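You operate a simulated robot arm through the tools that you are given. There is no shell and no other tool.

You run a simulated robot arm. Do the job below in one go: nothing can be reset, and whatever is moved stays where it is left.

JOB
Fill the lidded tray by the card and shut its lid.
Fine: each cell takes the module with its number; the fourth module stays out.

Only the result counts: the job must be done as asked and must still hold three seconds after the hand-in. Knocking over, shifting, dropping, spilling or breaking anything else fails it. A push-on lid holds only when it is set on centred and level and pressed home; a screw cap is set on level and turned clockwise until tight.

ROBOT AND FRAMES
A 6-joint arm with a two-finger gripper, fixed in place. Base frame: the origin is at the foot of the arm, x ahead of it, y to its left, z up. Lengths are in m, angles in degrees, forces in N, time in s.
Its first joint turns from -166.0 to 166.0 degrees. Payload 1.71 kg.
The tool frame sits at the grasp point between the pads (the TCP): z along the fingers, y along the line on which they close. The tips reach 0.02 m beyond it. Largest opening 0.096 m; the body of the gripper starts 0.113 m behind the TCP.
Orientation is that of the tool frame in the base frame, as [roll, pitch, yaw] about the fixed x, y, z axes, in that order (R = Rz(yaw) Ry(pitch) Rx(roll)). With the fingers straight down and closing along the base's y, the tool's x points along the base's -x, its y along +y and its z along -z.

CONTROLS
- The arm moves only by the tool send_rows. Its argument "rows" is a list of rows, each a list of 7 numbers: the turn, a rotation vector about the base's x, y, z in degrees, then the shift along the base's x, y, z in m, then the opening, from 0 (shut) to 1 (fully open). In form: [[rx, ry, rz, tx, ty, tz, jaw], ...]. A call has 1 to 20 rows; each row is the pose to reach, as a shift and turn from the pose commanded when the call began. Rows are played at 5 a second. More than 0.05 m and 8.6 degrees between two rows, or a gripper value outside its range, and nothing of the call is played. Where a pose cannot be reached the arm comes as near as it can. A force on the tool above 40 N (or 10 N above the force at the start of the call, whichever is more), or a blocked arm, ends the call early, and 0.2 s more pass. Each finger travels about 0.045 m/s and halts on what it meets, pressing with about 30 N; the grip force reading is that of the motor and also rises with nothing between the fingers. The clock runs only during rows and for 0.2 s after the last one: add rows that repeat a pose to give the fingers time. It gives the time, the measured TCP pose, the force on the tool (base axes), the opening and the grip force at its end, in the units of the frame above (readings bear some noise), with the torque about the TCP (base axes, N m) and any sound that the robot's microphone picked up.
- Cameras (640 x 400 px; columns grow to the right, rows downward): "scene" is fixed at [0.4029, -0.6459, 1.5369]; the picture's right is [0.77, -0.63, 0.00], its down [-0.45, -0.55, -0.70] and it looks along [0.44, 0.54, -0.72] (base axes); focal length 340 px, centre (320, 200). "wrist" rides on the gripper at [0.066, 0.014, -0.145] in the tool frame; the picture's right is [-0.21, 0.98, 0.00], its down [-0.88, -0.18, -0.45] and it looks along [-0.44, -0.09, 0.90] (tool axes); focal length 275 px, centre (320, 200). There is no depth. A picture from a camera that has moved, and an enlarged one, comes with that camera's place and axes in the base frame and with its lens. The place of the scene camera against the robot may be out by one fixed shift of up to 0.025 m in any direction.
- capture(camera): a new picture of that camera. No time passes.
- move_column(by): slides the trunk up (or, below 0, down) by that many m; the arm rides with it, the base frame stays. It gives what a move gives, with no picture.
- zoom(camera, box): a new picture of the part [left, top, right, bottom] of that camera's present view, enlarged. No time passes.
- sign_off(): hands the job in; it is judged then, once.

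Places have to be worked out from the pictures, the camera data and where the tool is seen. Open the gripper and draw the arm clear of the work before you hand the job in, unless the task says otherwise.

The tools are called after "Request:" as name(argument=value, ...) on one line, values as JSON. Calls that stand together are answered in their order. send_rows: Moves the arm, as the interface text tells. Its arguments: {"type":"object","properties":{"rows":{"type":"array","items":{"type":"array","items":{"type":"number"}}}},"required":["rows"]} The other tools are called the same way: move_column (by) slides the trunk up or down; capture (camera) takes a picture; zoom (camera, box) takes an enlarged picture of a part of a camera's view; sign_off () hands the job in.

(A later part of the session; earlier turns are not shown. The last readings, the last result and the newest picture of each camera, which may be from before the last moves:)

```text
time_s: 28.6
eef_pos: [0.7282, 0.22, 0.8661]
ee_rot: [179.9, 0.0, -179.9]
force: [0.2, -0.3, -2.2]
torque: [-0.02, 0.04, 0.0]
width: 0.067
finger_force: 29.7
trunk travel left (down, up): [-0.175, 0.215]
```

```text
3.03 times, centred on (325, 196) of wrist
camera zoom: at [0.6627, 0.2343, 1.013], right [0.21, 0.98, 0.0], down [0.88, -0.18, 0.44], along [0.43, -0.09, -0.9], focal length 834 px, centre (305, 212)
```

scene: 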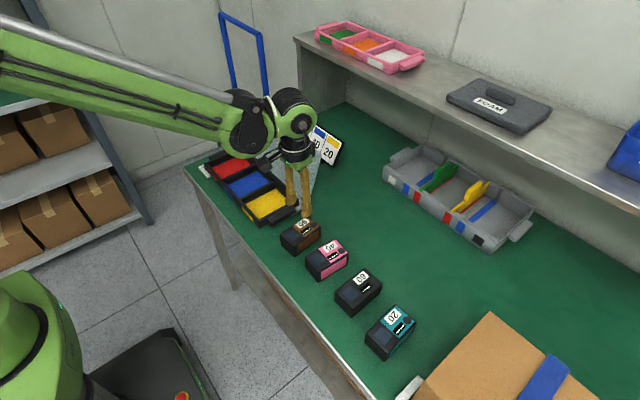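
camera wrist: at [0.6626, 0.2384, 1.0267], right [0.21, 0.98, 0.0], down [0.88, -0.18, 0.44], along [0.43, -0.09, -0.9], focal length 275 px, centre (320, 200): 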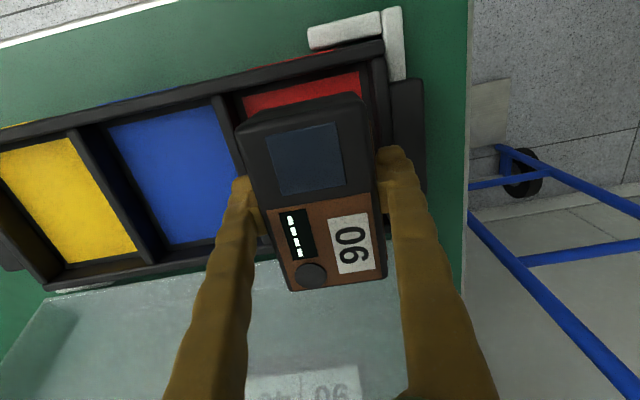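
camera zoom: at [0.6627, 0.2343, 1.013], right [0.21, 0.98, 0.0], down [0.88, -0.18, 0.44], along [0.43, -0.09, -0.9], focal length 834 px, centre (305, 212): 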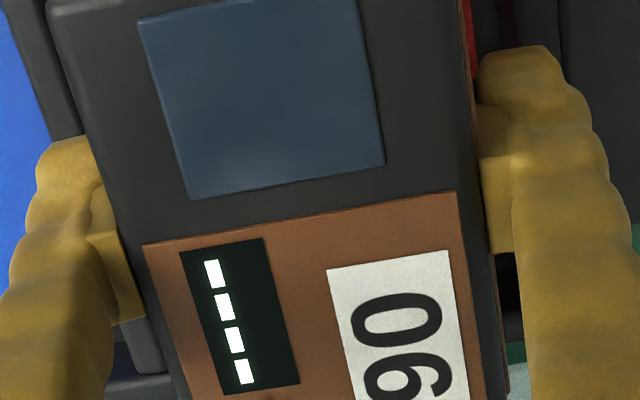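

The camera now puts the TCP on the cell centre within half a millimetre. Before going in, I zoom from the scene camera to see the clearance of the fingers against the walls.

Request:
zoom(camera="scene", box=[210, 120, 280, 170])

```text
8.00 times, centred on (245, 145) of scene
camera zoom: at [0.4029, -0.6459, 1.5369], right [0.77, -0.63, 0.0], down [-0.45, -0.55, -0.7], along [0.44, 0.54, -0.72], focal length 2720 px, centre (920, 640)
```

zoom: 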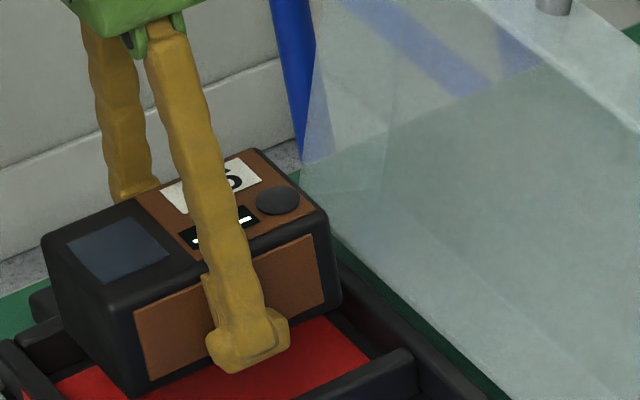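

The fingers look thicker in the pictures than the stated 11 mm, so I'll lower in small steps and read the force after each one. First 6 mm.

Request:
send_rows(rows=[[0, 0, 0, 0, 0, -0.002, 0.3], [0, 0, 0, 0, 0, -0.004, 0.3], [0, 0, 0, 0, 0, -0.006, 0.3]])

Request:
send_rows(rows=[[0, 0, 0, 0, 0, -0.001, 0.3], [0, 0, 0, 0, 0, -0.002, 0.3], [0, 0, 0, 0, 0, -0.003, 0.3]])

Request:
zoom(camera="wrist", box=[190, 30, 450, 192])

Request:
zoom(camera="scene", box=[205, 120, 285, 175])

```text
time_s: 29.4
eef_pos: [0.7285, 0.2194, 0.8601]
ee_rot: [-180.0, 0.0, -179.8]
force: [-0.6, -0.3, -1.2]
torque: [-0.01, -0.02, 0.02]
width: 0.067
finger_force: 29.6
trunk travel left (down, up): [-0.175, 0.215]
```

```text
time_s: 30.2
eef_pos: [0.7286, 0.2208, 0.8573]
ee_rot: [180.0, 0.0, -180.0]
force: [-0.2, 0.5, -2.7]
torque: [0.01, -0.01, 0.03]
width: 0.067
finger_force: 29.9
trunk travel left (down, up): [-0.175, 0.215]
```

```text
2.46 times, centred on (320, 111) of wrist
camera zoom: at [0.6625, 0.2349, 1.0032], right [0.21, 0.98, 0.0], down [0.88, -0.18, 0.44], along [0.43, -0.09, -0.9], focal length 678 px, centre (320, 419)
```

zoom: 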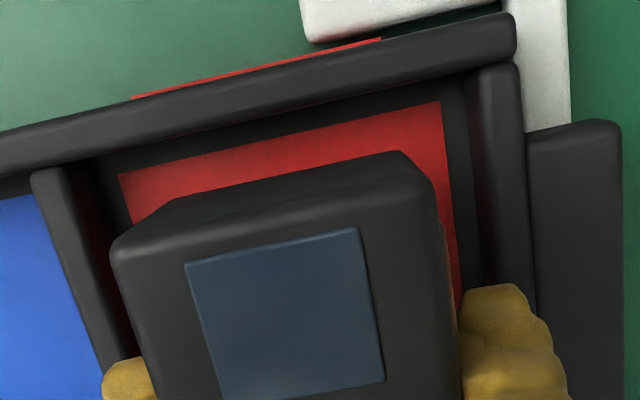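

```text
7.27 times, centred on (245, 148) of scene
camera zoom: at [0.4029, -0.6459, 1.5369], right [0.77, -0.63, 0.0], down [-0.45, -0.55, -0.7], along [0.44, 0.54, -0.72], focal length 2472 px, centre (866, 582)
```

zoom: 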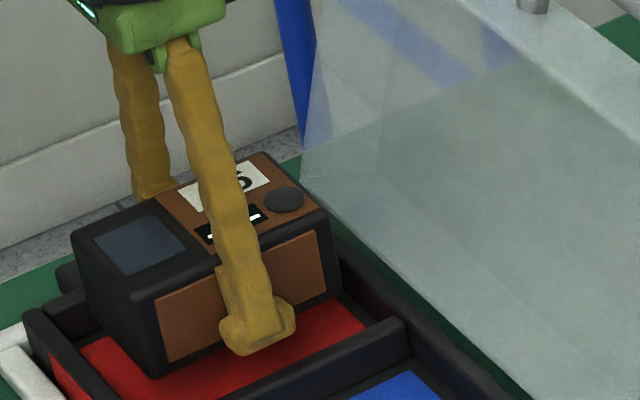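

The scene view shows about 10 mm between the finger's foot and the divider edge at wall-top height, and there is no contact force. I lower another 12 mm, then go in fine steps to find the floor.

Request:
send_rows(rows=[[0, 0, 0, 0, 0, -0.003, 0.3], [0, 0, 0, 0, 0, -0.006, 0.3], [0, 0, 0, 0, 0, -0.009, 0.3], [0, 0, 0, 0, 0, -0.012, 0.3], [0, 0, 0, 0, 0, -0.012, 0.3]])

Request:
send_rows(rows=[[0, 0, 0, 0, 0, -0.001, 0.3], [0, 0, 0, 0, 0, -0.002, 0.3], [0, 0, 0, 0, 0, -0.003, 0.3], [0, 0, 0, 0, 0, -0.004, 0.3]])

```text
time_s: 31.4
eef_pos: [0.7289, 0.2193, 0.8452]
ee_rot: [-180.0, 0.1, 179.9]
force: [0.4, 0.6, -2.1]
torque: [0.01, -0.01, 0.03]
width: 0.067
finger_force: 29.6
trunk travel left (down, up): [-0.175, 0.215]
```

```text
time_s: 32.4
eef_pos: [0.7286, 0.2204, 0.8422]
ee_rot: [-180.0, -0.1, 180.0]
force: [0.0, -0.6, -2.1]
torque: [0.0, 0.02, -0.01]
width: 0.0669
finger_force: 29.8
trunk travel left (down, up): [-0.175, 0.215]
```

No contact yet at z≈0.842. I keep going down in 1 mm rows, 4 mm per call.

Request:
send_rows(rows=[[0, 0, 0, 0, 0, -0.001, 0.3], [0, 0, 0, 0, 0, -0.002, 0.3], [0, 0, 0, 0, 0, -0.003, 0.3], [0, 0, 0, 0, 0, -0.004, 0.3]])

Request:
send_rows(rows=[[0, 0, 0, 0, 0, -0.001, 0.3], [0, 0, 0, 0, 0, -0.002, 0.3]])

```text
time_s: 33.4
eef_pos: [0.7286, 0.2198, 0.8389]
ee_rot: [180.0, 0.0, -180.0]
force: [15.1, 1.0, 26.4]
torque: [-0.19, 0.11, 0.04]
width: 0.067
finger_force: 30.2
trunk travel left (down, up): [-0.175, 0.215]
```

```text
time_s: 33.8
eef_pos: [0.7139, 0.2195, 0.8506]
ee_rot: [180.0, 1.0, -179.9]
force: [-1.4, 0.4, 0.2]
torque: [-0.01, -0.15, 0.0]
width: 0.0669
finger_force: 30.3
trunk travel left (down, up): [-0.175, 0.215]
stopped in row 1: the force on the tool passed its limit at 44 N (the readings are from after the stop); the commanded pose is now the measured one
```

Contact came at z≈0.839 with an added push in x, and the arm backed off to (0.714, 0.2195, 0.8506). I look at what happened before doing anything else.

Request:
capture(camera="wrist")

Request:
zoom(camera="scene", box=[190, 110, 310, 230])

Request:
zoom(camera="wrist", box=[190, 30, 450, 192])

```text
taken
camera wrist: at [0.6456, 0.2343, 0.9945], right [0.2, 0.98, 0.0], down [0.87, -0.18, 0.46], along [0.45, -0.09, -0.89], focal length 275 px, centre (320, 200)
```

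wrist: 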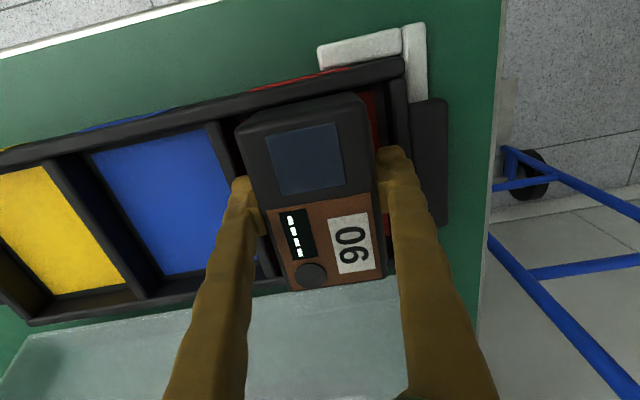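

```text
3.33 times, centred on (250, 170) of scene
camera zoom: at [0.4029, -0.6459, 1.5369], right [0.77, -0.63, 0.0], down [-0.45, -0.55, -0.7], along [0.44, 0.54, -0.72], focal length 1133 px, centre (553, 300)
```

zoom: 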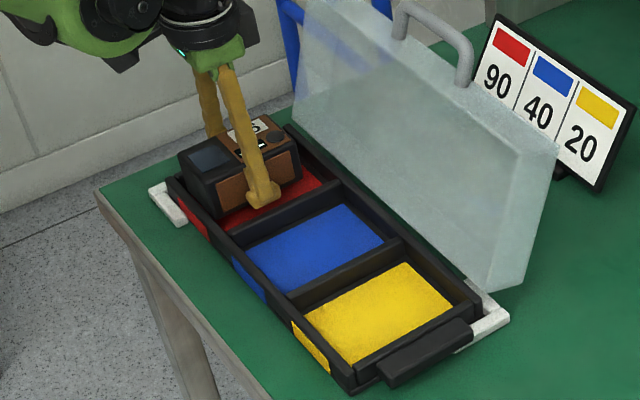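

```text
2.46 times, centred on (320, 111) of wrist
camera zoom: at [0.6456, 0.2343, 0.9945], right [0.2, 0.98, 0.0], down [0.87, -0.18, 0.46], along [0.45, -0.09, -0.89], focal length 678 px, centre (320, 419)
```

zoom: 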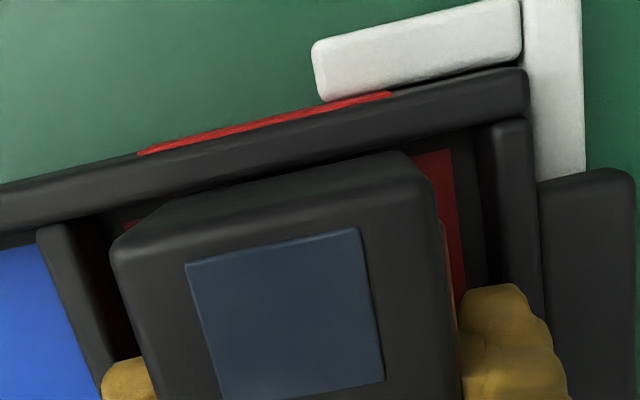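

The tray and lid look undisturbed and the module is still held straight. The module bottom most likely met the cell floor at TCP z≈0.839, and the arm sprang back when the force limit tripped. I raise slightly, level the pitch and re-centre in x.

Request:
send_rows(rows=[[0, 0.3, 0, 0.003, 0, 0.002, 0.3], [0, 0.6, 0, 0.008, 0, 0.004, 0.3], [0, 1.0, 0, 0.0145, 0, 0.004, 0.3], [0, 1.0, 0, 0.0145, 0, 0.004, 0.3], [0, 1.0, 0, 0.0145, 0, 0.004, 0.3]])

Request:
zoom(camera="wrist", box=[190, 30, 450, 192])

Request:
zoom(camera="scene", box=[205, 120, 285, 175])

```text
time_s: 35.0
eef_pos: [0.7328, 0.2207, 0.8508]
ee_rot: [180.0, -0.1, 180.0]
force: [0.1, 0.1, -0.1]
torque: [0.02, 0.0, 0.01]
width: 0.067
finger_force: 30.2
trunk travel left (down, up): [-0.175, 0.215]
```

```text
2.46 times, centred on (320, 111) of wrist
camera zoom: at [0.6673, 0.2344, 0.9969], right [0.21, 0.98, 0.0], down [0.88, -0.18, 0.44], along [0.43, -0.09, -0.9], focal length 678 px, centre (320, 419)
```

zoom: 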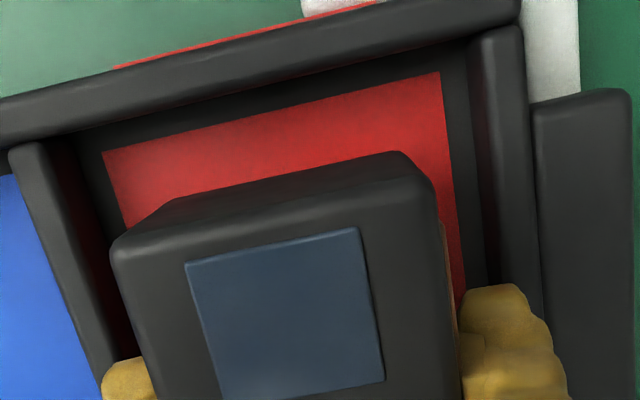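

```text
7.27 times, centred on (245, 148) of scene
camera zoom: at [0.4029, -0.6459, 1.5369], right [0.77, -0.63, 0.0], down [-0.45, -0.55, -0.7], along [0.44, 0.54, -0.72], focal length 2472 px, centre (866, 582)
```

zoom: 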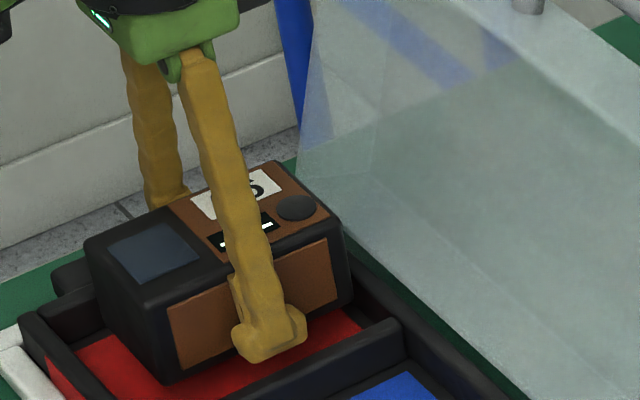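

The cell centre is now within 1 mm in y, and x is about 4 mm too far forward. I correct x and lower 7 mm to just above the expected floor contact.

Request:
send_rows(rows=[[0, 0, 0, -0.002, 0, 0, 0.3], [0, 0, 0, -0.004, 0, 0, 0.3], [0, 0, 0, -0.004, 0, -0.002, 0.3], [0, 0, 0, -0.004, 0, -0.004, 0.3], [0, 0, 0, -0.004, 0, -0.007, 0.3], [0, 0, 0, -0.004, 0, -0.007, 0.3]])

```text
time_s: 36.4
eef_pos: [0.7274, 0.2191, 0.8446]
ee_rot: [179.9, -0.1, 180.0]
force: [1.0, -0.2, -0.5]
torque: [0.0, 0.0, 0.02]
width: 0.0668
finger_force: 30.1
trunk travel left (down, up): [-0.175, 0.215]
```

No contact at 0.8446. I go on in 1 mm rows, 2 mm only this call.

Request:
send_rows(rows=[[0, 0, 0, 0, 0, -0.001, 0.3], [0, 0, 0, 0, 0, -0.002, 0.3], [0, 0, 0, 0, 0, -0.002, 0.3]])

```text
time_s: 37.2
eef_pos: [0.7278, 0.2199, 0.8435]
ee_rot: [-179.9, -0.2, 180.0]
force: [0.0, -0.1, 1.0]
torque: [0.03, -0.02, 0.0]
width: 0.0669
finger_force: 30.1
trunk travel left (down, up): [-0.175, 0.215]
```

The z force has moved from about −2 to +1 N, which may be first contact. One more millimetre.

Request:
send_rows(rows=[[0, 0, 0, 0, 0, -0.001, 0.3], [0, 0, 0, 0, 0, -0.001, 0.3]])

```text
time_s: 37.8
eef_pos: [0.7276, 0.2206, 0.8432]
ee_rot: [180.0, -0.1, -179.9]
force: [0.6, 0.0, -0.2]
torque: [0.01, 0.0, 0.03]
width: 0.067
finger_force: 30.1
trunk travel left (down, up): [-0.175, 0.215]
```

Still ambiguous; I keep stepping down a millimetre at a time.

Request:
send_rows(rows=[[0, 0, 0, 0, 0, -0.001, 0.3], [0, 0, 0, 0, 0, -0.001, 0.3]])

```text
time_s: 38.4
eef_pos: [0.7287, 0.2202, 0.8417]
ee_rot: [-179.9, -0.1, -179.9]
force: [-0.5, -0.1, -0.4]
torque: [0.01, 0.01, 0.0]
width: 0.067
finger_force: 30.2
trunk travel left (down, up): [-0.175, 0.215]
```

Request:
send_rows(rows=[[0, 0, 0, 0, 0, -0.001, 0.3], [0, 0, 0, 0, 0, -0.001, 0.3]])

Request:
zoom(camera="scene", box=[205, 120, 285, 175])

```text
time_s: 39.0
eef_pos: [0.7268, 0.2206, 0.8416]
ee_rot: [179.9, -0.1, 180.0]
force: [-0.5, 0.2, 0.4]
torque: [-0.01, -0.01, 0.01]
width: 0.067
finger_force: 30.1
trunk travel left (down, up): [-0.175, 0.215]
```

```text
7.27 times, centred on (245, 148) of scene
camera zoom: at [0.4029, -0.6459, 1.5369], right [0.77, -0.63, 0.0], down [-0.45, -0.55, -0.7], along [0.44, 0.54, -0.72], focal length 2472 px, centre (866, 582)
```

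zoom: 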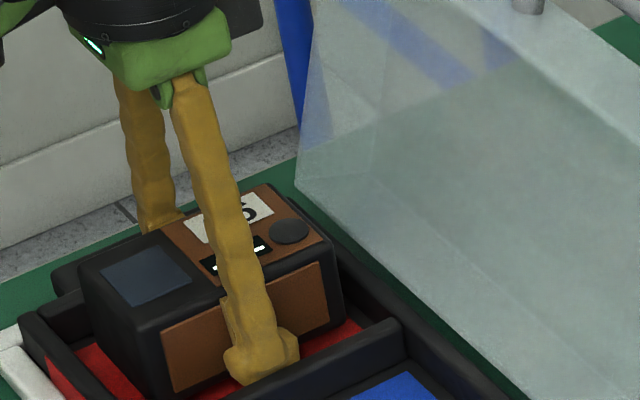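

The module is clearly well inside the cell now, but the load hasn't been taken up yet. I continue with single-millimetre steps.

Request:
send_rows(rows=[[0, 0, 0, 0, 0, -0.001, 0.3], [0, 0, 0, 0, 0, -0.001, 0.3]])

```text
time_s: 39.6
eef_pos: [0.7272, 0.2207, 0.8396]
ee_rot: [-180.0, -0.1, 180.0]
force: [0.5, -0.5, 0.2]
torque: [-0.01, -0.01, -0.01]
width: 0.0669
finger_force: 30.7
trunk travel left (down, up): [-0.175, 0.215]
```

Request:
send_rows(rows=[[0, 0, 0, 0, 0, -0.001, 0.3], [0, 0, 0, 0, 0, -0.001, 0.3]])

```text
time_s: 40.2
eef_pos: [0.7278, 0.2201, 0.8391]
ee_rot: [179.9, -0.2, -180.0]
force: [-1.0, 3.8, 5.0]
torque: [0.08, -0.03, 0.02]
width: 0.067
finger_force: 30.2
trunk travel left (down, up): [-0.175, 0.215]
```

Contact now reads +5 N in z. One more millimetre to make sure it is seated on the floor.

Request:
send_rows(rows=[[0, 0, 0, 0, 0, -0.001, 0.3], [0, 0, 0, 0, 0, -0.001, 0.3]])

```text
time_s: 40.8
eef_pos: [0.7279, 0.2204, 0.8391]
ee_rot: [-180.0, -0.1, 179.9]
force: [4.1, 3.3, 21.6]
torque: [0.0, -0.03, 0.03]
width: 0.0668
finger_force: 30.0
trunk travel left (down, up): [-0.175, 0.215]
```

The module is firmly seated on the floor (21 N at the last step). I relieve the pressure by 1 mm and open only about 2 mm per side, so the fingers stay clear of the walls.

Request:
send_rows(rows=[[0, 0, 0, 0, 0, 0.001, 0.3], [0, 0, 0, 0, 0, 0.001, 0.3], [0, 0, 0, 0, 0, 0.001, 0.7], [0, 0, 0, 0, 0, 0.001, 0.73], [0, 0, 0, 0, 0, 0.001, 0.74], [0, 0, 0, 0, 0, 0.001, 0.74], [0, 0, 0, 0, 0, 0.001, 0.74]])

Request:
zoom(camera="wrist", box=[190, 80, 450, 242])

```text
time_s: 42.4
eef_pos: [0.7275, 0.2206, 0.8381]
ee_rot: [180.0, -0.1, 180.0]
force: [-1.0, -0.9, 12.0]
torque: [-0.03, -0.09, -0.01]
width: 0.069
finger_force: 0.0
trunk travel left (down, up): [-0.175, 0.215]
```

```text
2.46 times, centred on (320, 161) of wrist
camera zoom: at [0.6614, 0.234, 0.9848], right [0.21, 0.98, 0.0], down [0.88, -0.18, 0.44], along [0.43, -0.09, -0.9], focal length 678 px, centre (320, 296)
```

zoom: 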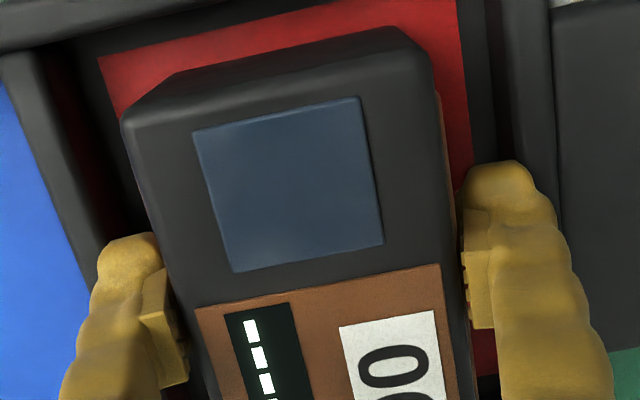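

The grip is released (finger force 0), but 12 N still pushes up on the tool, perhaps the fingertips on the floor. I raise 3 mm gently and check that the module stays down.

Request:
send_rows(rows=[[0, 0, 0, 0, 0, 0.001, 0.74], [0, 0, 0, 0, 0, 0.002, 0.74], [0, 0, 0, 0, 0, 0.003, 0.74], [0, 0, 0, 0, 0, 0.003, 0.74]])

Request:
zoom(camera="scene", box=[205, 120, 285, 175])

```text
time_s: 43.4
eef_pos: [0.7265, 0.2196, 0.8409]
ee_rot: [180.0, -0.1, 180.0]
force: [-0.3, 0.5, 0.4]
torque: [0.01, 0.0, -0.02]
width: 0.0709
finger_force: 0.0
trunk travel left (down, up): [-0.175, 0.215]
```

```text
7.27 times, centred on (245, 148) of scene
camera zoom: at [0.4029, -0.6459, 1.5369], right [0.77, -0.63, 0.0], down [-0.45, -0.55, -0.7], along [0.44, 0.54, -0.72], focal length 2472 px, centre (866, 582)
```

zoom: 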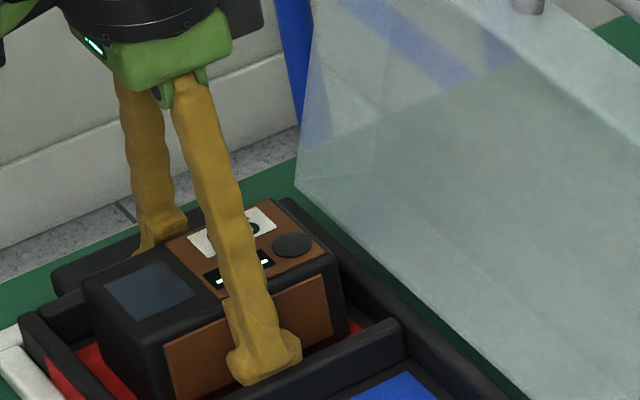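

The module settled the last few millimetres onto the floor once the fingers came free; they had probably wedged near the cell's lower walls. I raise straight up and inspect.

Request:
send_rows(rows=[[0, 0, 0, 0, 0, 0.005, 0.74], [0, 0, 0, 0, 0, 0.015, 0.74], [0, 0, 0, 0, 0, 0.03, 0.74], [0, 0, 0, 0, 0, 0.05, 0.74], [0, 0, 0, 0, 0, 0.08, 0.74], [0, 0, 0, 0, 0, 0.11, 0.74], [0, 0, 0, 0, 0, 0.14, 0.8], [0, 0, 0, 0, 0, 0.14, 0.9]])

Request:
capture(camera="wrist")

Request:
zoom(camera="scene", box=[185, 120, 315, 230])

```text
time_s: 45.2
eef_pos: [0.7287, 0.2222, 0.981]
ee_rot: [-180.0, 0.0, -180.0]
force: [0.3, 0.5, 0.5]
torque: [-0.03, -0.02, -0.01]
width: 0.0864
finger_force: 0.0
trunk travel left (down, up): [-0.175, 0.215]
```

```text
taken
camera wrist: at [0.6635, 0.2344, 1.1272], right [0.21, 0.98, 0.0], down [0.88, -0.18, 0.44], along [0.43, -0.09, -0.9], focal length 275 px, centre (320, 200)
```

wrist: 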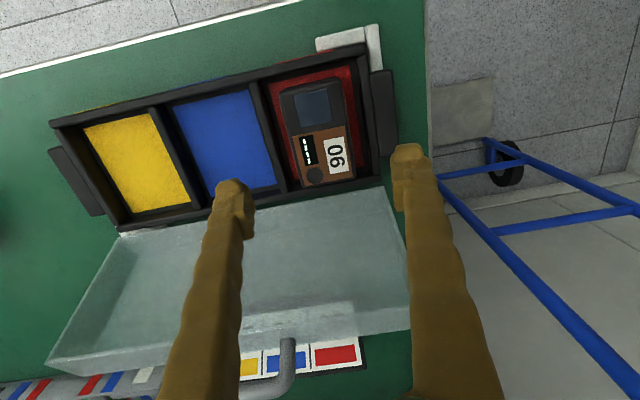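

```text
3.64 times, centred on (250, 175) of scene
camera zoom: at [0.4029, -0.6459, 1.5369], right [0.77, -0.63, 0.0], down [-0.45, -0.55, -0.7], along [0.44, 0.54, -0.72], focal length 1236 px, centre (574, 291)
```

zoom: 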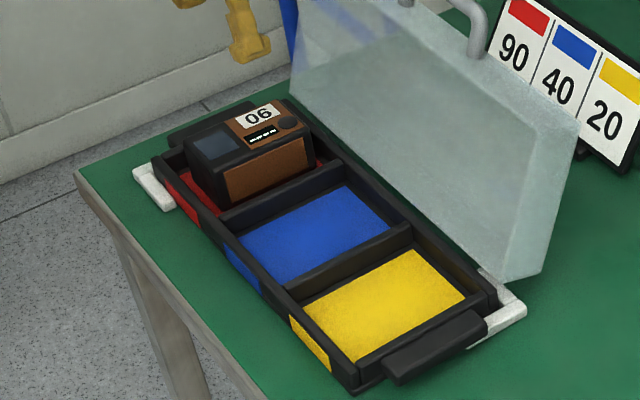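

The brown module sits in the red cell. I zoom to check it is level on the floor.

Request:
zoom(camera="wrist", box=[240, 40, 420, 210])

Request:
zoom(camera="scene", box=[205, 135, 285, 190])

```text
2.35 times, centred on (330, 125) of wrist
camera zoom: at [0.6635, 0.2344, 1.1272], right [0.21, 0.98, 0.0], down [0.88, -0.18, 0.44], along [0.43, -0.09, -0.9], focal length 648 px, centre (296, 376)
```

zoom: 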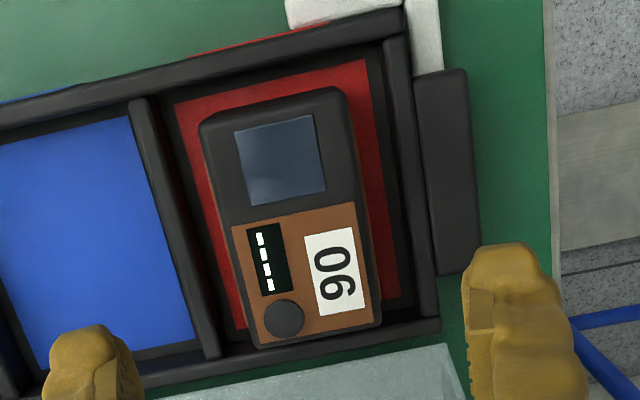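

```text
7.27 times, centred on (245, 162) of scene
camera zoom: at [0.4029, -0.6459, 1.5369], right [0.77, -0.63, 0.0], down [-0.45, -0.55, -0.7], along [0.44, 0.54, -0.72], focal length 2472 px, centre (866, 473)
```

zoom: 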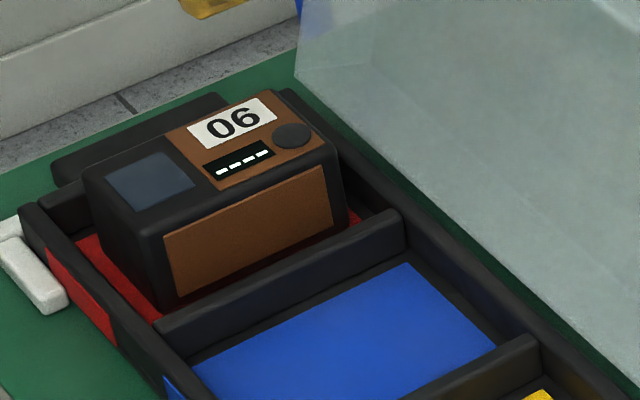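

It sits flat in the red cell, centred in x and y. Now I go to the pink module at about (0.7255, -0.274), yaw -4°, at the same height and with the jaws part-open.

Request:
send_rows(rows=[[0, 0, 0, 0, -0.04, 0, 0.9], [0, 0, 0, 0, -0.08, 0, 0.9], [0, 0, 0, 0, -0.12, 0, 0.9], [0, 0, 0, 0, -0.165, 0, 0.9], [0, 0, -1, 0, -0.21, 0, 0.9], [0, 0, -2, 0, -0.255, 0, 0.9], [0, 0, -3, 0, -0.3, 0, 0.9], [0, 0, -4, -0.001, -0.345, 0, 0.9], [0, 0, -4, -0.002, -0.39, 0, 0.9], [0, 0, -4, -0.003, -0.435, 0, 0.9], [0, 0, -4, -0.003, -0.475, 0, 0.9], [0, 0, -4, -0.003, -0.495, 0, 0.9], [0, 0, -4, -0.003, -0.495, 0, 0.9], [0, 0, -4, -0.003, -0.495, 0, 0.9]])

Request:
capture(camera="wrist")

Request:
zoom(camera="wrist", box=[230, 60, 430, 220])

```text
time_s: 48.2
eef_pos: [0.7267, -0.2763, 0.9802]
ee_rot: [180.0, -0.1, 176.1]
force: [-0.4, 0.8, -0.1]
torque: [0.02, -0.02, -0.02]
width: 0.0865
finger_force: 0.2
trunk travel left (down, up): [-0.175, 0.215]
```

```text
taken
camera wrist: at [0.662, -0.2566, 1.1249], right [0.27, 0.96, 0.0], down [0.86, -0.24, 0.44], along [0.43, -0.12, -0.9], focal length 275 px, centre (320, 200)
```

wrist: 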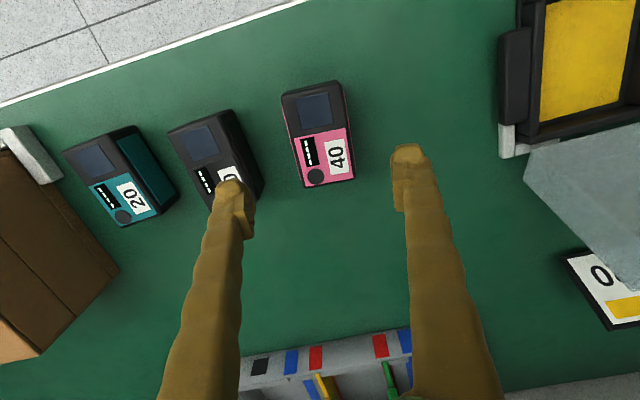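

```text
2.50 times, centred on (330, 140) of wrist
camera zoom: at [0.662, -0.2566, 1.1249], right [0.27, 0.96, 0.0], down [0.86, -0.24, 0.44], along [0.43, -0.12, -0.9], focal length 688 px, centre (295, 350)
```

zoom: 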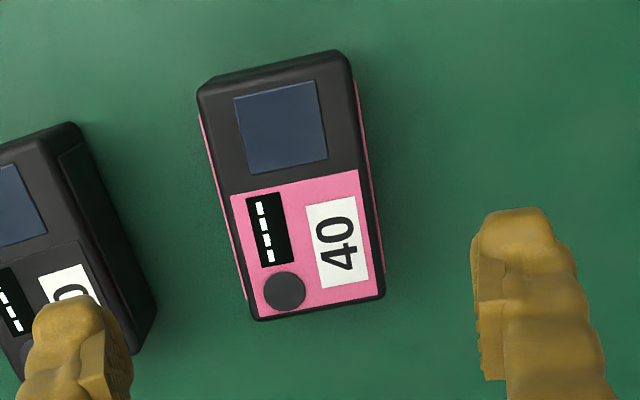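

The pink module's top centre appears at zoom pixel (297,193) against an expected (295,195), and the black module's edge is over 2 cm clear of the left finger. I descend to z≈0.832, a little higher than before so the fingers stay off the cell floor later, and turn 0.8° more to match its yaw.

Request:
send_rows(rows=[[0, 0, -0.8, 0, 0, -0.04, 0.9], [0, 0, -0.8, 0, 0, -0.08, 0.9], [0, 0, -0.8, 0, 0, -0.115, 0.9], [0, 0, -0.8, 0, 0, -0.135, 0.9], [0, 0, -0.8, 0, 0, -0.148, 0.9], [0, 0, -0.8, 0, 0, -0.148, 0.9]])

Request:
capture(camera="wrist")

Request:
zoom(camera="scene", box=[270, 190, 410, 320])

```text
time_s: 49.6
eef_pos: [0.7253, -0.2747, 0.8331]
ee_rot: [-180.0, -0.2, 175.3]
force: [-0.9, -0.7, -0.2]
torque: [-0.01, 0.04, -0.03]
width: 0.0864
finger_force: 0.0
trunk travel left (down, up): [-0.175, 0.215]
```

```text
taken
camera wrist: at [0.6614, -0.2546, 0.9784], right [0.29, 0.96, 0.0], down [0.86, -0.26, 0.44], along [0.42, -0.13, -0.9], focal length 275 px, centre (320, 200)
```

wrist: 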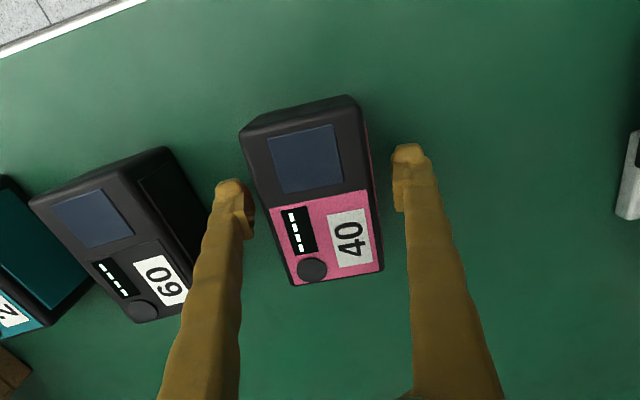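

```text
3.08 times, centred on (340, 255) of scene
camera zoom: at [0.4029, -0.6459, 1.5369], right [0.77, -0.63, 0.0], down [-0.45, -0.55, -0.7], along [0.44, 0.54, -0.72], focal length 1046 px, centre (258, 31)
```

zoom: 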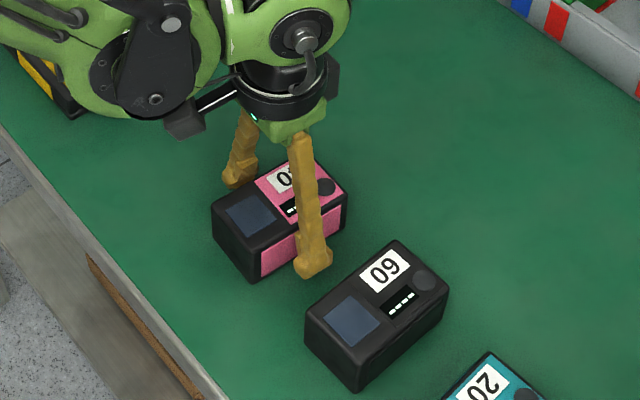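

The fingers straddle the pink module and are clear of the black one. I close, then lift 8 mm as a test.

Request:
send_rows(rows=[[0, 0, 0, 0, 0, 0, 0.75], [0, 0, 0, 0, 0, 0, 0.6], [0, 0, 0, 0, 0, 0, 0.4], [0, 0, 0, 0, 0, 0, 0.3], [0, 0, 0, 0, 0, 0, 0.3], [0, 0, 0, 0, 0, 0, 0.3], [0, 0, 0, 0, 0, 0, 0.3]])

Request:
send_rows(rows=[[0, 0, 0, 0, 0, 0.002, 0.3], [0, 0, 0, 0, 0, 0.005, 0.3], [0, 0, 0, 0, 0, 0.008, 0.3], [0, 0, 0, 0, 0, 0.008, 0.3]])

Request:
zoom(camera="scene", box=[290, 210, 390, 290])

```text
time_s: 51.2
eef_pos: [0.7262, -0.2732, 0.833]
ee_rot: [180.0, -0.1, 175.2]
force: [-2.3, 0.5, -0.2]
torque: [0.05, 0.01, 0.07]
width: 0.0645
finger_force: 30.0
trunk travel left (down, up): [-0.175, 0.215]
```

```text
time_s: 52.2
eef_pos: [0.7251, -0.2745, 0.8414]
ee_rot: [-180.0, 0.0, 175.2]
force: [0.2, 0.5, -0.8]
torque: [-0.01, -0.01, 0.02]
width: 0.0647
finger_force: 29.6
trunk travel left (down, up): [-0.175, 0.215]
```

```text
5.00 times, centred on (340, 250) of scene
camera zoom: at [0.4029, -0.6459, 1.5369], right [0.77, -0.63, 0.0], down [-0.45, -0.55, -0.7], along [0.44, 0.54, -0.72], focal length 1700 px, centre (220, -50)
```

zoom: 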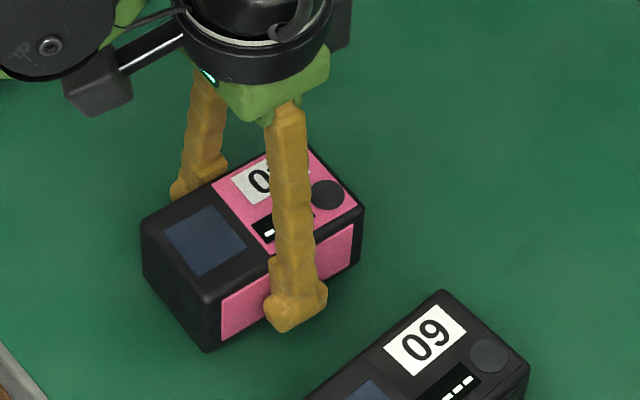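

The width is steady at 0.0647 after the 8 mm lift, so it is holding. I lift to z≈0.96.

Request:
send_rows(rows=[[0, 0, 0, 0, 0, 0.015, 0.3], [0, 0, 0, 0, 0, 0.03, 0.3], [0, 0, 0, 0, 0, 0.05, 0.3], [0, 0, 0, 0, 0, 0.075, 0.3], [0, 0, 0, 0, 0, 0.1, 0.3], [0, 0, 0, 0, 0, 0.118, 0.3], [0, 0, 0, 0, 0, 0.118, 0.3]])

Request:
capture(camera="wrist")

```text
time_s: 53.8
eef_pos: [0.723, -0.2742, 0.9599]
ee_rot: [179.9, -0.1, 175.2]
force: [-0.1, -0.6, -1.7]
torque: [-0.03, 0.02, 0.01]
width: 0.0643
finger_force: 30.0
trunk travel left (down, up): [-0.175, 0.215]
```

```text
taken
camera wrist: at [0.6598, -0.2546, 1.105], right [0.29, 0.96, 0.0], down [0.86, -0.26, 0.44], along [0.42, -0.13, -0.9], focal length 275 px, centre (320, 200)
```

wrist: 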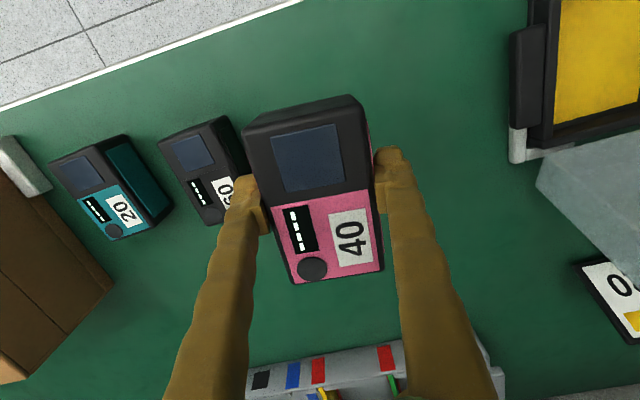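

The pink module is held securely. I carry it to above the blue cell, about (0.729, 0.112), turning back to yaw 0.

Request:
send_rows(rows=[[0, 0, 0.5, 0, 0.04, 0, 0.3], [0, 0, 1, 0.001, 0.08, 0, 0.3], [0, 0, 2, 0.001, 0.12, 0, 0.3], [0, 0, 3, 0.002, 0.16, 0, 0.3], [0, 0, 4, 0.003, 0.2, 0, 0.3], [0, 0, 4.8, 0.004, 0.24, 0, 0.3], [0, 0, 4.8, 0.004, 0.28, 0, 0.3], [0, 0, 4.8, 0.004, 0.32, 0, 0.3], [0, 0, 4.8, 0.004, 0.355, 0, 0.3], [0, 0, 4.8, 0.004, 0.386, 0, 0.3], [0, 0, 4.8, 0.004, 0.386, -0.03, 0.3], [0, 0, 4.8, 0.004, 0.386, -0.06, 0.3], [0, 0, 4.8, 0.004, 0.386, -0.06, 0.3], [0, 0, 4.8, 0.004, 0.386, -0.06, 0.3]])

Request:
capture(camera="wrist")

Request:
zoom(camera="wrist", box=[190, 30, 450, 192])

```text
time_s: 56.8
eef_pos: [0.731, 0.1127, 0.9008]
ee_rot: [-179.9, -0.1, -180.0]
force: [0.4, -0.3, -2.5]
torque: [-0.01, 0.03, 0.0]
width: 0.0643
finger_force: 29.9
trunk travel left (down, up): [-0.175, 0.215]
```

```text
taken
camera wrist: at [0.6652, 0.1269, 1.0464], right [0.21, 0.98, 0.0], down [0.88, -0.18, 0.44], along [0.43, -0.09, -0.9], focal length 275 px, centre (320, 200)
```

wrist: 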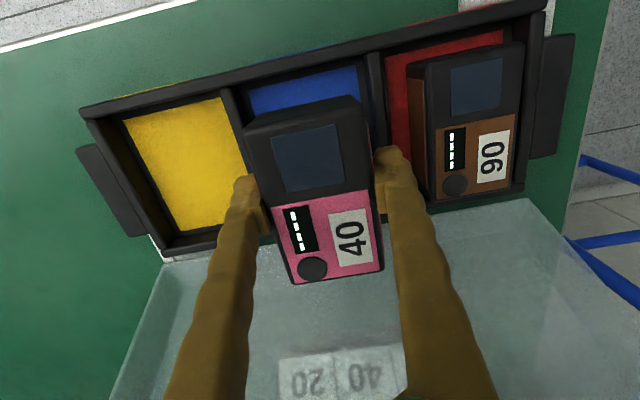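

```text
2.46 times, centred on (320, 111) of wrist
camera zoom: at [0.6652, 0.1269, 1.0464], right [0.21, 0.98, 0.0], down [0.88, -0.18, 0.44], along [0.43, -0.09, -0.9], focal length 678 px, centre (320, 419)
```

zoom: 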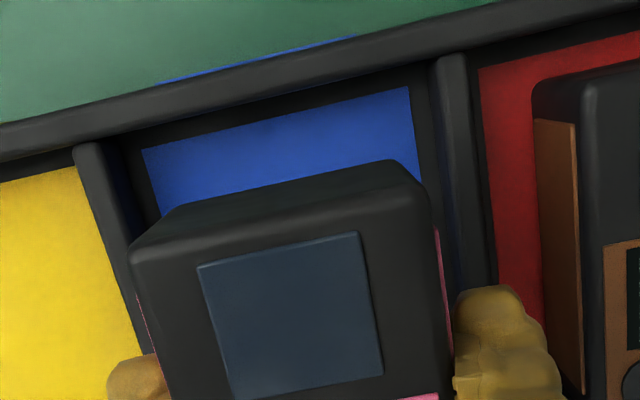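

The blue cell centre is about 3 mm in −y and 2 mm in −x from the TCP. I correct and lower to wall height, then recheck.

Request:
send_rows(rows=[[0, 0, 0, -0.002, -0.003, 0, 0.3], [0, 0, 0, -0.002, -0.003, -0.01, 0.3], [0, 0, 0, -0.002, -0.003, -0.02, 0.3], [0, 0, 0, -0.002, -0.003, -0.026, 0.3], [0, 0, 0, -0.002, -0.003, -0.026, 0.3], [0, 0, 0, -0.002, -0.003, -0.026, 0.3]])

Request:
zoom(camera="wrist", box=[190, 30, 450, 192])

Request:
zoom(camera="scene", box=[210, 130, 310, 210])

```text
time_s: 58.2
eef_pos: [0.728, 0.1069, 0.8737]
ee_rot: [-179.9, -0.1, -180.0]
force: [0.0, 0.2, -2.0]
torque: [0.03, 0.02, 0.0]
width: 0.0642
finger_force: 30.2
trunk travel left (down, up): [-0.175, 0.215]
```

```text
2.46 times, centred on (320, 111) of wrist
camera zoom: at [0.6622, 0.1216, 1.0187], right [0.21, 0.98, 0.0], down [0.88, -0.18, 0.44], along [0.43, -0.09, -0.9], focal length 678 px, centre (320, 419)
```

zoom: 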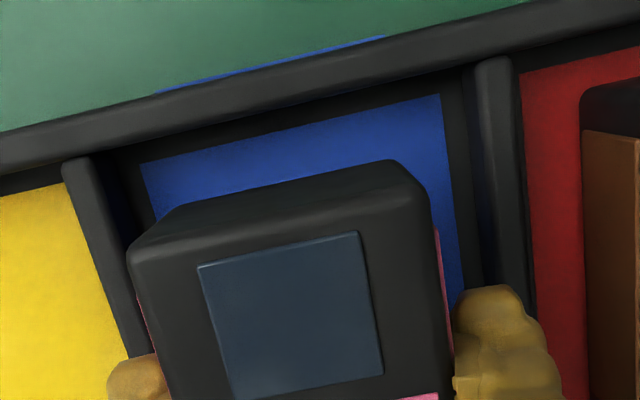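

```text
5.00 times, centred on (260, 170) of scene
camera zoom: at [0.4029, -0.6459, 1.5369], right [0.77, -0.63, 0.0], down [-0.45, -0.55, -0.7], along [0.44, 0.54, -0.72], focal length 1700 px, centre (620, 350)
```

zoom: 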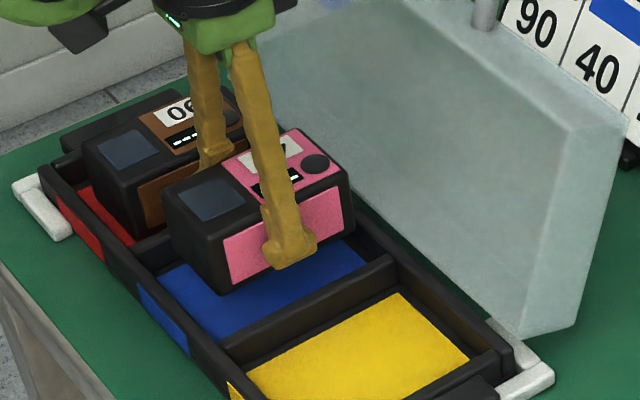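

The earlier reading hadn't settled; now the cell centre is 2.4 mm in +y from the TCP. I correct and lower another 8 mm, then recheck.

Request:
send_rows(rows=[[0, 0, 0, 0.001, 0.0024, 0, 0.3], [0, 0, 0, 0.001, 0.0024, -0.004, 0.3], [0, 0, 0, 0.001, 0.0024, -0.008, 0.3], [0, 0, 0, 0.001, 0.0024, -0.008, 0.3], [0, 0, 0, 0.001, 0.0024, -0.008, 0.3]])

Request:
zoom(camera="wrist", box=[190, 30, 450, 192])

```text
time_s: 59.4
eef_pos: [0.7277, 0.1103, 0.8662]
ee_rot: [180.0, -0.1, -179.9]
force: [-0.4, 0.4, -2.0]
torque: [0.0, 0.01, -0.02]
width: 0.0642
finger_force: 29.6
trunk travel left (down, up): [-0.175, 0.215]
```

```text
2.46 times, centred on (320, 111) of wrist
camera zoom: at [0.662, 0.1242, 1.0112], right [0.21, 0.98, 0.0], down [0.88, -0.18, 0.44], along [0.43, -0.09, -0.9], focal length 678 px, centre (320, 419)
```

zoom: 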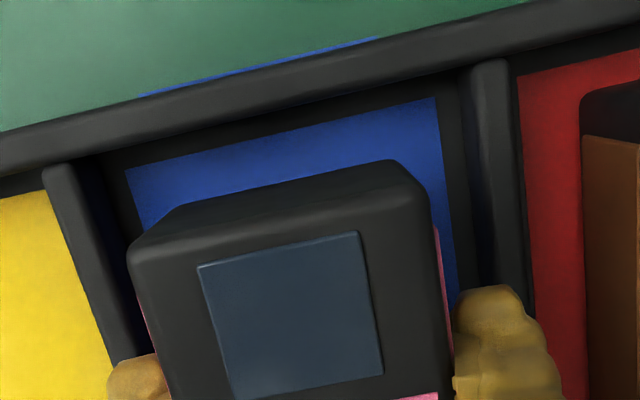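

Centred within half a millimetre. I lower to z≈0.850 smoothly and check the forces.

Request:
send_rows(rows=[[0, 0, 0, 0, 0, -0.003, 0.3], [0, 0, 0, 0, 0, -0.006, 0.3], [0, 0, 0, 0, 0, -0.009, 0.3], [0, 0, 0, 0, 0, -0.012, 0.3], [0, 0, 0, 0, 0, -0.015, 0.3], [0, 0, 0, 0, 0, -0.015, 0.3]])

```text
time_s: 60.8
eef_pos: [0.7292, 0.1113, 0.8518]
ee_rot: [-180.0, -0.1, -180.0]
force: [0.2, 0.1, -2.2]
torque: [-0.01, -0.01, -0.02]
width: 0.0644
finger_force: 30.4
trunk travel left (down, up): [-0.175, 0.215]
```

Free of contact, carrying about 2 N. I continue by 2 mm.

Request:
send_rows(rows=[[0, 0, 0, 0, 0, -0.001, 0.3], [0, 0, 0, 0, 0, -0.002, 0.3], [0, 0, 0, 0, 0, -0.003, 0.3], [0, 0, 0, 0, 0, -0.003, 0.3]])

```text
time_s: 61.8
eef_pos: [0.7274, 0.1102, 0.8479]
ee_rot: [-180.0, 0.0, -180.0]
force: [-0.2, -0.2, -2.1]
torque: [-0.01, -0.04, -0.01]
width: 0.0642
finger_force: 29.9
trunk travel left (down, up): [-0.175, 0.215]
```

Still free. I go down 1 mm at a time from here.

Request:
send_rows(rows=[[0, 0, 0, 0, 0, -0.001, 0.3], [0, 0, 0, 0, 0, -0.002, 0.3], [0, 0, 0, 0, 0, -0.002, 0.3]])

```text
time_s: 62.6
eef_pos: [0.7285, 0.1112, 0.847]
ee_rot: [179.9, -0.1, 179.9]
force: [0.7, -0.9, -2.5]
torque: [-0.04, 0.02, -0.01]
width: 0.064
finger_force: 30.5
trunk travel left (down, up): [-0.175, 0.215]
```

Request:
send_rows(rows=[[0, 0, 0, 0, 0, -0.001, 0.3], [0, 0, 0, 0, 0, -0.001, 0.3]])

```text
time_s: 63.2
eef_pos: [0.7294, 0.1096, 0.8439]
ee_rot: [180.0, -0.2, -180.0]
force: [-0.3, 0.2, -2.7]
torque: [0.01, -0.03, -0.02]
width: 0.0643
finger_force: 30.2
trunk travel left (down, up): [-0.175, 0.215]
```

The force still shows only the module's weight. One more millimetre.

Request:
send_rows(rows=[[0, 0, 0, 0, 0, -0.001, 0.3], [0, 0, 0, 0, 0, -0.001, 0.3]])

```text
time_s: 63.8
eef_pos: [0.728, 0.1098, 0.8445]
ee_rot: [-180.0, -0.1, -180.0]
force: [-0.1, 0.4, -2.0]
torque: [0.0, 0.02, 0.0]
width: 0.0638
finger_force: 30.0
trunk travel left (down, up): [-0.175, 0.215]
```

Request:
send_rows(rows=[[0, 0, 0, 0, 0, -0.001, 0.3], [0, 0, 0, 0, 0, -0.001, 0.3]])

```text
time_s: 64.4
eef_pos: [0.7272, 0.1109, 0.843]
ee_rot: [-180.0, 0.0, 180.0]
force: [-1.3, -0.3, -2.7]
torque: [0.05, 0.01, -0.01]
width: 0.0643
finger_force: 30.0
trunk travel left (down, up): [-0.175, 0.215]
```

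Not touching yet at 0.843. I keep on in single millimetres.

Request:
send_rows(rows=[[0, 0, 0, 0, 0, -0.001, 0.3], [0, 0, 0, 0, 0, -0.001, 0.3]])

```text
time_s: 65.0
eef_pos: [0.7261, 0.1106, 0.8414]
ee_rot: [179.9, -0.1, -179.9]
force: [3.8, 0.5, 13.7]
torque: [-0.26, 0.12, 0.05]
width: 0.0642
finger_force: 29.7
trunk travel left (down, up): [-0.175, 0.215]
```

Contact: +13.7 N at z≈0.8415, so the module bottom is on the floor at about 0.808. I release by opening roughly 2.5 mm per side.

Request:
send_rows(rows=[[0, 0, 0, 0, 0, 0.0005, 0.3], [0, 0, 0, 0, 0, 0.0005, 0.66], [0, 0, 0, 0, 0, 0.0005, 0.69], [0, 0, 0, 0, 0, 0.0005, 0.72], [0, 0, 0, 0, 0, 0.0005, 0.72], [0, 0, 0, 0, 0, 0.0005, 0.72]])

Request:
zoom(camera="scene", box=[215, 145, 305, 210])

```text
time_s: 66.4
eef_pos: [0.7275, 0.1094, 0.8416]
ee_rot: [-180.0, -0.1, -179.9]
force: [-0.8, -0.8, -0.1]
torque: [-0.01, -0.02, 0.03]
width: 0.0691
finger_force: 0.1
trunk travel left (down, up): [-0.175, 0.215]
```

```text
6.15 times, centred on (260, 178) of scene
camera zoom: at [0.4029, -0.6459, 1.5369], right [0.77, -0.63, 0.0], down [-0.45, -0.55, -0.7], along [0.44, 0.54, -0.72], focal length 2092 px, centre (689, 338)
```

zoom: 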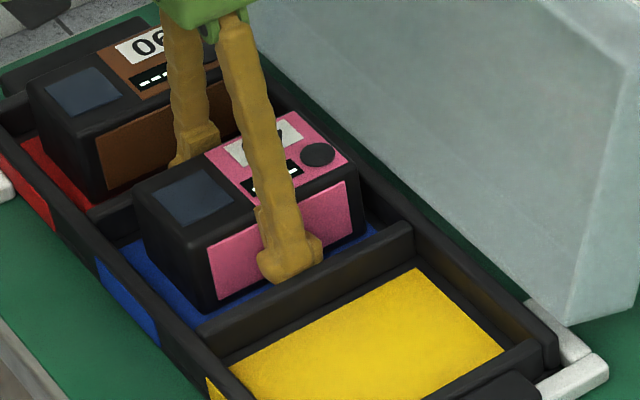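

Released cleanly with no residual force. I rise straight up and check the seating.

Request:
send_rows(rows=[[0, 0, 0, 0, 0, 0.003, 0.72], [0, 0, 0, 0, 0, 0.01, 0.72], [0, 0, 0, 0, 0, 0.025, 0.72], [0, 0, 0, 0, 0, 0.05, 0.72], [0, 0, 0, 0, 0, 0.08, 0.72], [0, 0, 0, 0, 0, 0.11, 0.75], [0, 0, 0, 0, 0, 0.14, 0.85], [0, 0, 0, 0, 0, 0.14, 0.9], [0, 0, 0, 0, 0, 0.14, 0.9]])

Request:
capture(camera="wrist")

Request:
zoom(camera="scene", box=[195, 130, 305, 210])

```text
time_s: 68.4
eef_pos: [0.7271, 0.1117, 0.9813]
ee_rot: [180.0, -0.1, -180.0]
force: [0.3, 0.2, 0.0]
torque: [0.01, 0.01, -0.02]
width: 0.0861
finger_force: 0.1
trunk travel left (down, up): [-0.175, 0.215]
```

```text
taken
camera wrist: at [0.6604, 0.1254, 1.1265], right [0.21, 0.98, 0.0], down [0.88, -0.18, 0.44], along [0.43, -0.09, -0.9], focal length 275 px, centre (320, 200)
```

wrist: 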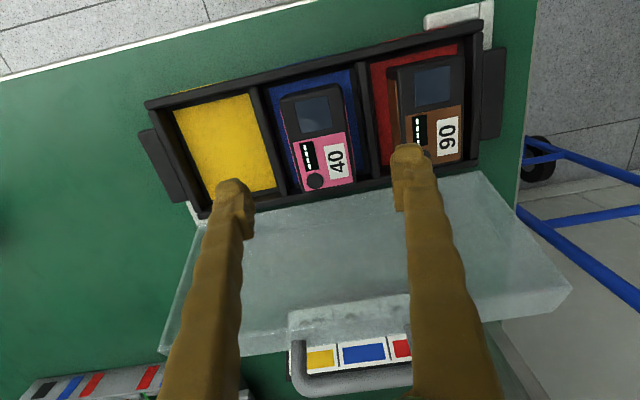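

```text
5.00 times, centred on (250, 170) of scene
camera zoom: at [0.4029, -0.6459, 1.5369], right [0.77, -0.63, 0.0], down [-0.45, -0.55, -0.7], along [0.44, 0.54, -0.72], focal length 1700 px, centre (670, 350)
```

zoom: 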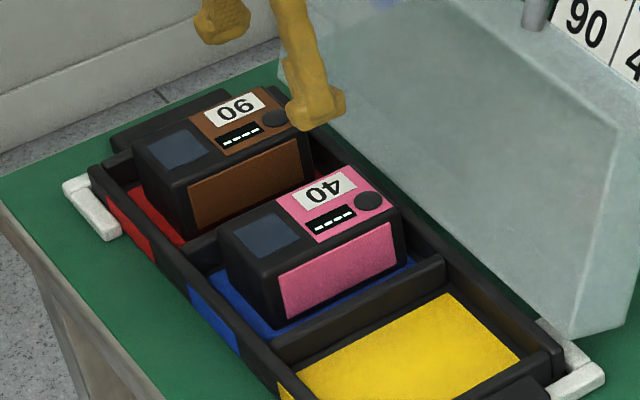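

Pink (40) is in the blue cell and brown (90) in the red one, both flat. Next I go to hover short of the teal module, estimated near (0.71, -0.50), keeping away from the cardboard box until I can measure it.

Request:
send_rows(rows=[[0, 0, 0, 0, -0.04, 0.005, 0.9], [0, 0, 0, -0.005, -0.085, 0.01, 0.9], [0, 0, 0, -0.01, -0.13, 0.015, 0.9], [0, 0, 0, -0.015, -0.175, 0.02, 0.9], [0, 0, 0, -0.02, -0.22, 0.02, 0.9], [0, 0, 0, -0.025, -0.265, 0.02, 0.9], [0, 0, 0, -0.03, -0.31, 0.02, 0.9], [0, 0, 0, -0.03, -0.355, 0.02, 0.9], [0, 0, 0, -0.03, -0.4, 0.02, 0.9], [0, 0, 0, -0.03, -0.445, 0.02, 0.9], [0, 0, 0, -0.03, -0.49, 0.02, 0.9], [0, 0, 0, -0.03, -0.53, 0.02, 0.9], [0, 0, 0, -0.03, -0.55, 0.02, 0.9], [0, 0, 0, -0.03, -0.55, 0.02, 0.9], [0, 0, 0, -0.03, -0.55, 0.02, 0.9]])

Request:
capture(camera="wrist")

Request:
capture(camera="scene")

Request:
zoom(camera="wrist", box=[200, 80, 400, 220])

```text
time_s: 71.6
eef_pos: [0.6967, -0.4408, 1.0008]
ee_rot: [-179.9, -0.1, -180.0]
force: [-0.8, -0.8, 0.3]
torque: [0.01, 0.03, 0.0]
width: 0.0862
finger_force: 0.1
trunk travel left (down, up): [-0.175, 0.215]
```

```text
taken
camera wrist: at [0.6307, -0.4268, 1.1462], right [0.21, 0.98, 0.0], down [0.88, -0.18, 0.44], along [0.43, -0.09, -0.9], focal length 275 px, centre (320, 200)
```

wrist: 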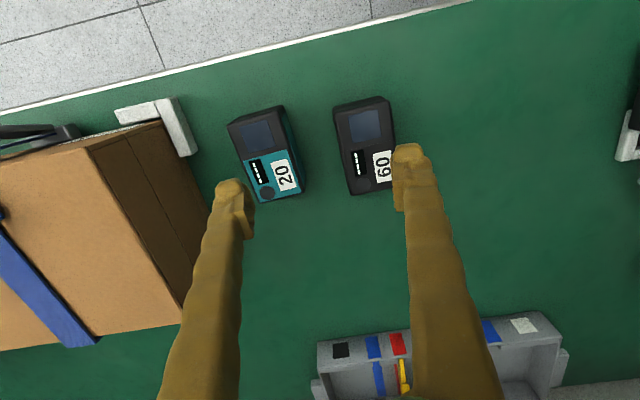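

```text
taken
```

scene: 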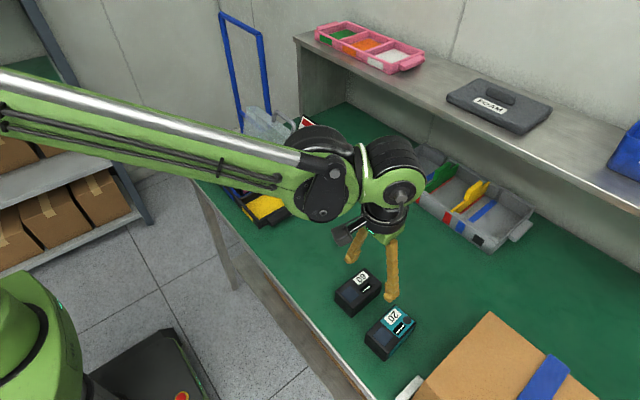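

```text
2.86 times, centred on (300, 150) of wrist
camera zoom: at [0.6307, -0.4268, 1.1462], right [0.21, 0.98, 0.0], down [0.88, -0.18, 0.44], along [0.43, -0.09, -0.9], focal length 786 px, centre (377, 343)
```

zoom: 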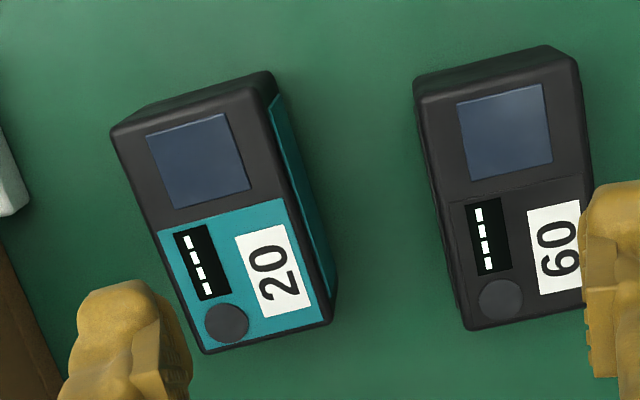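

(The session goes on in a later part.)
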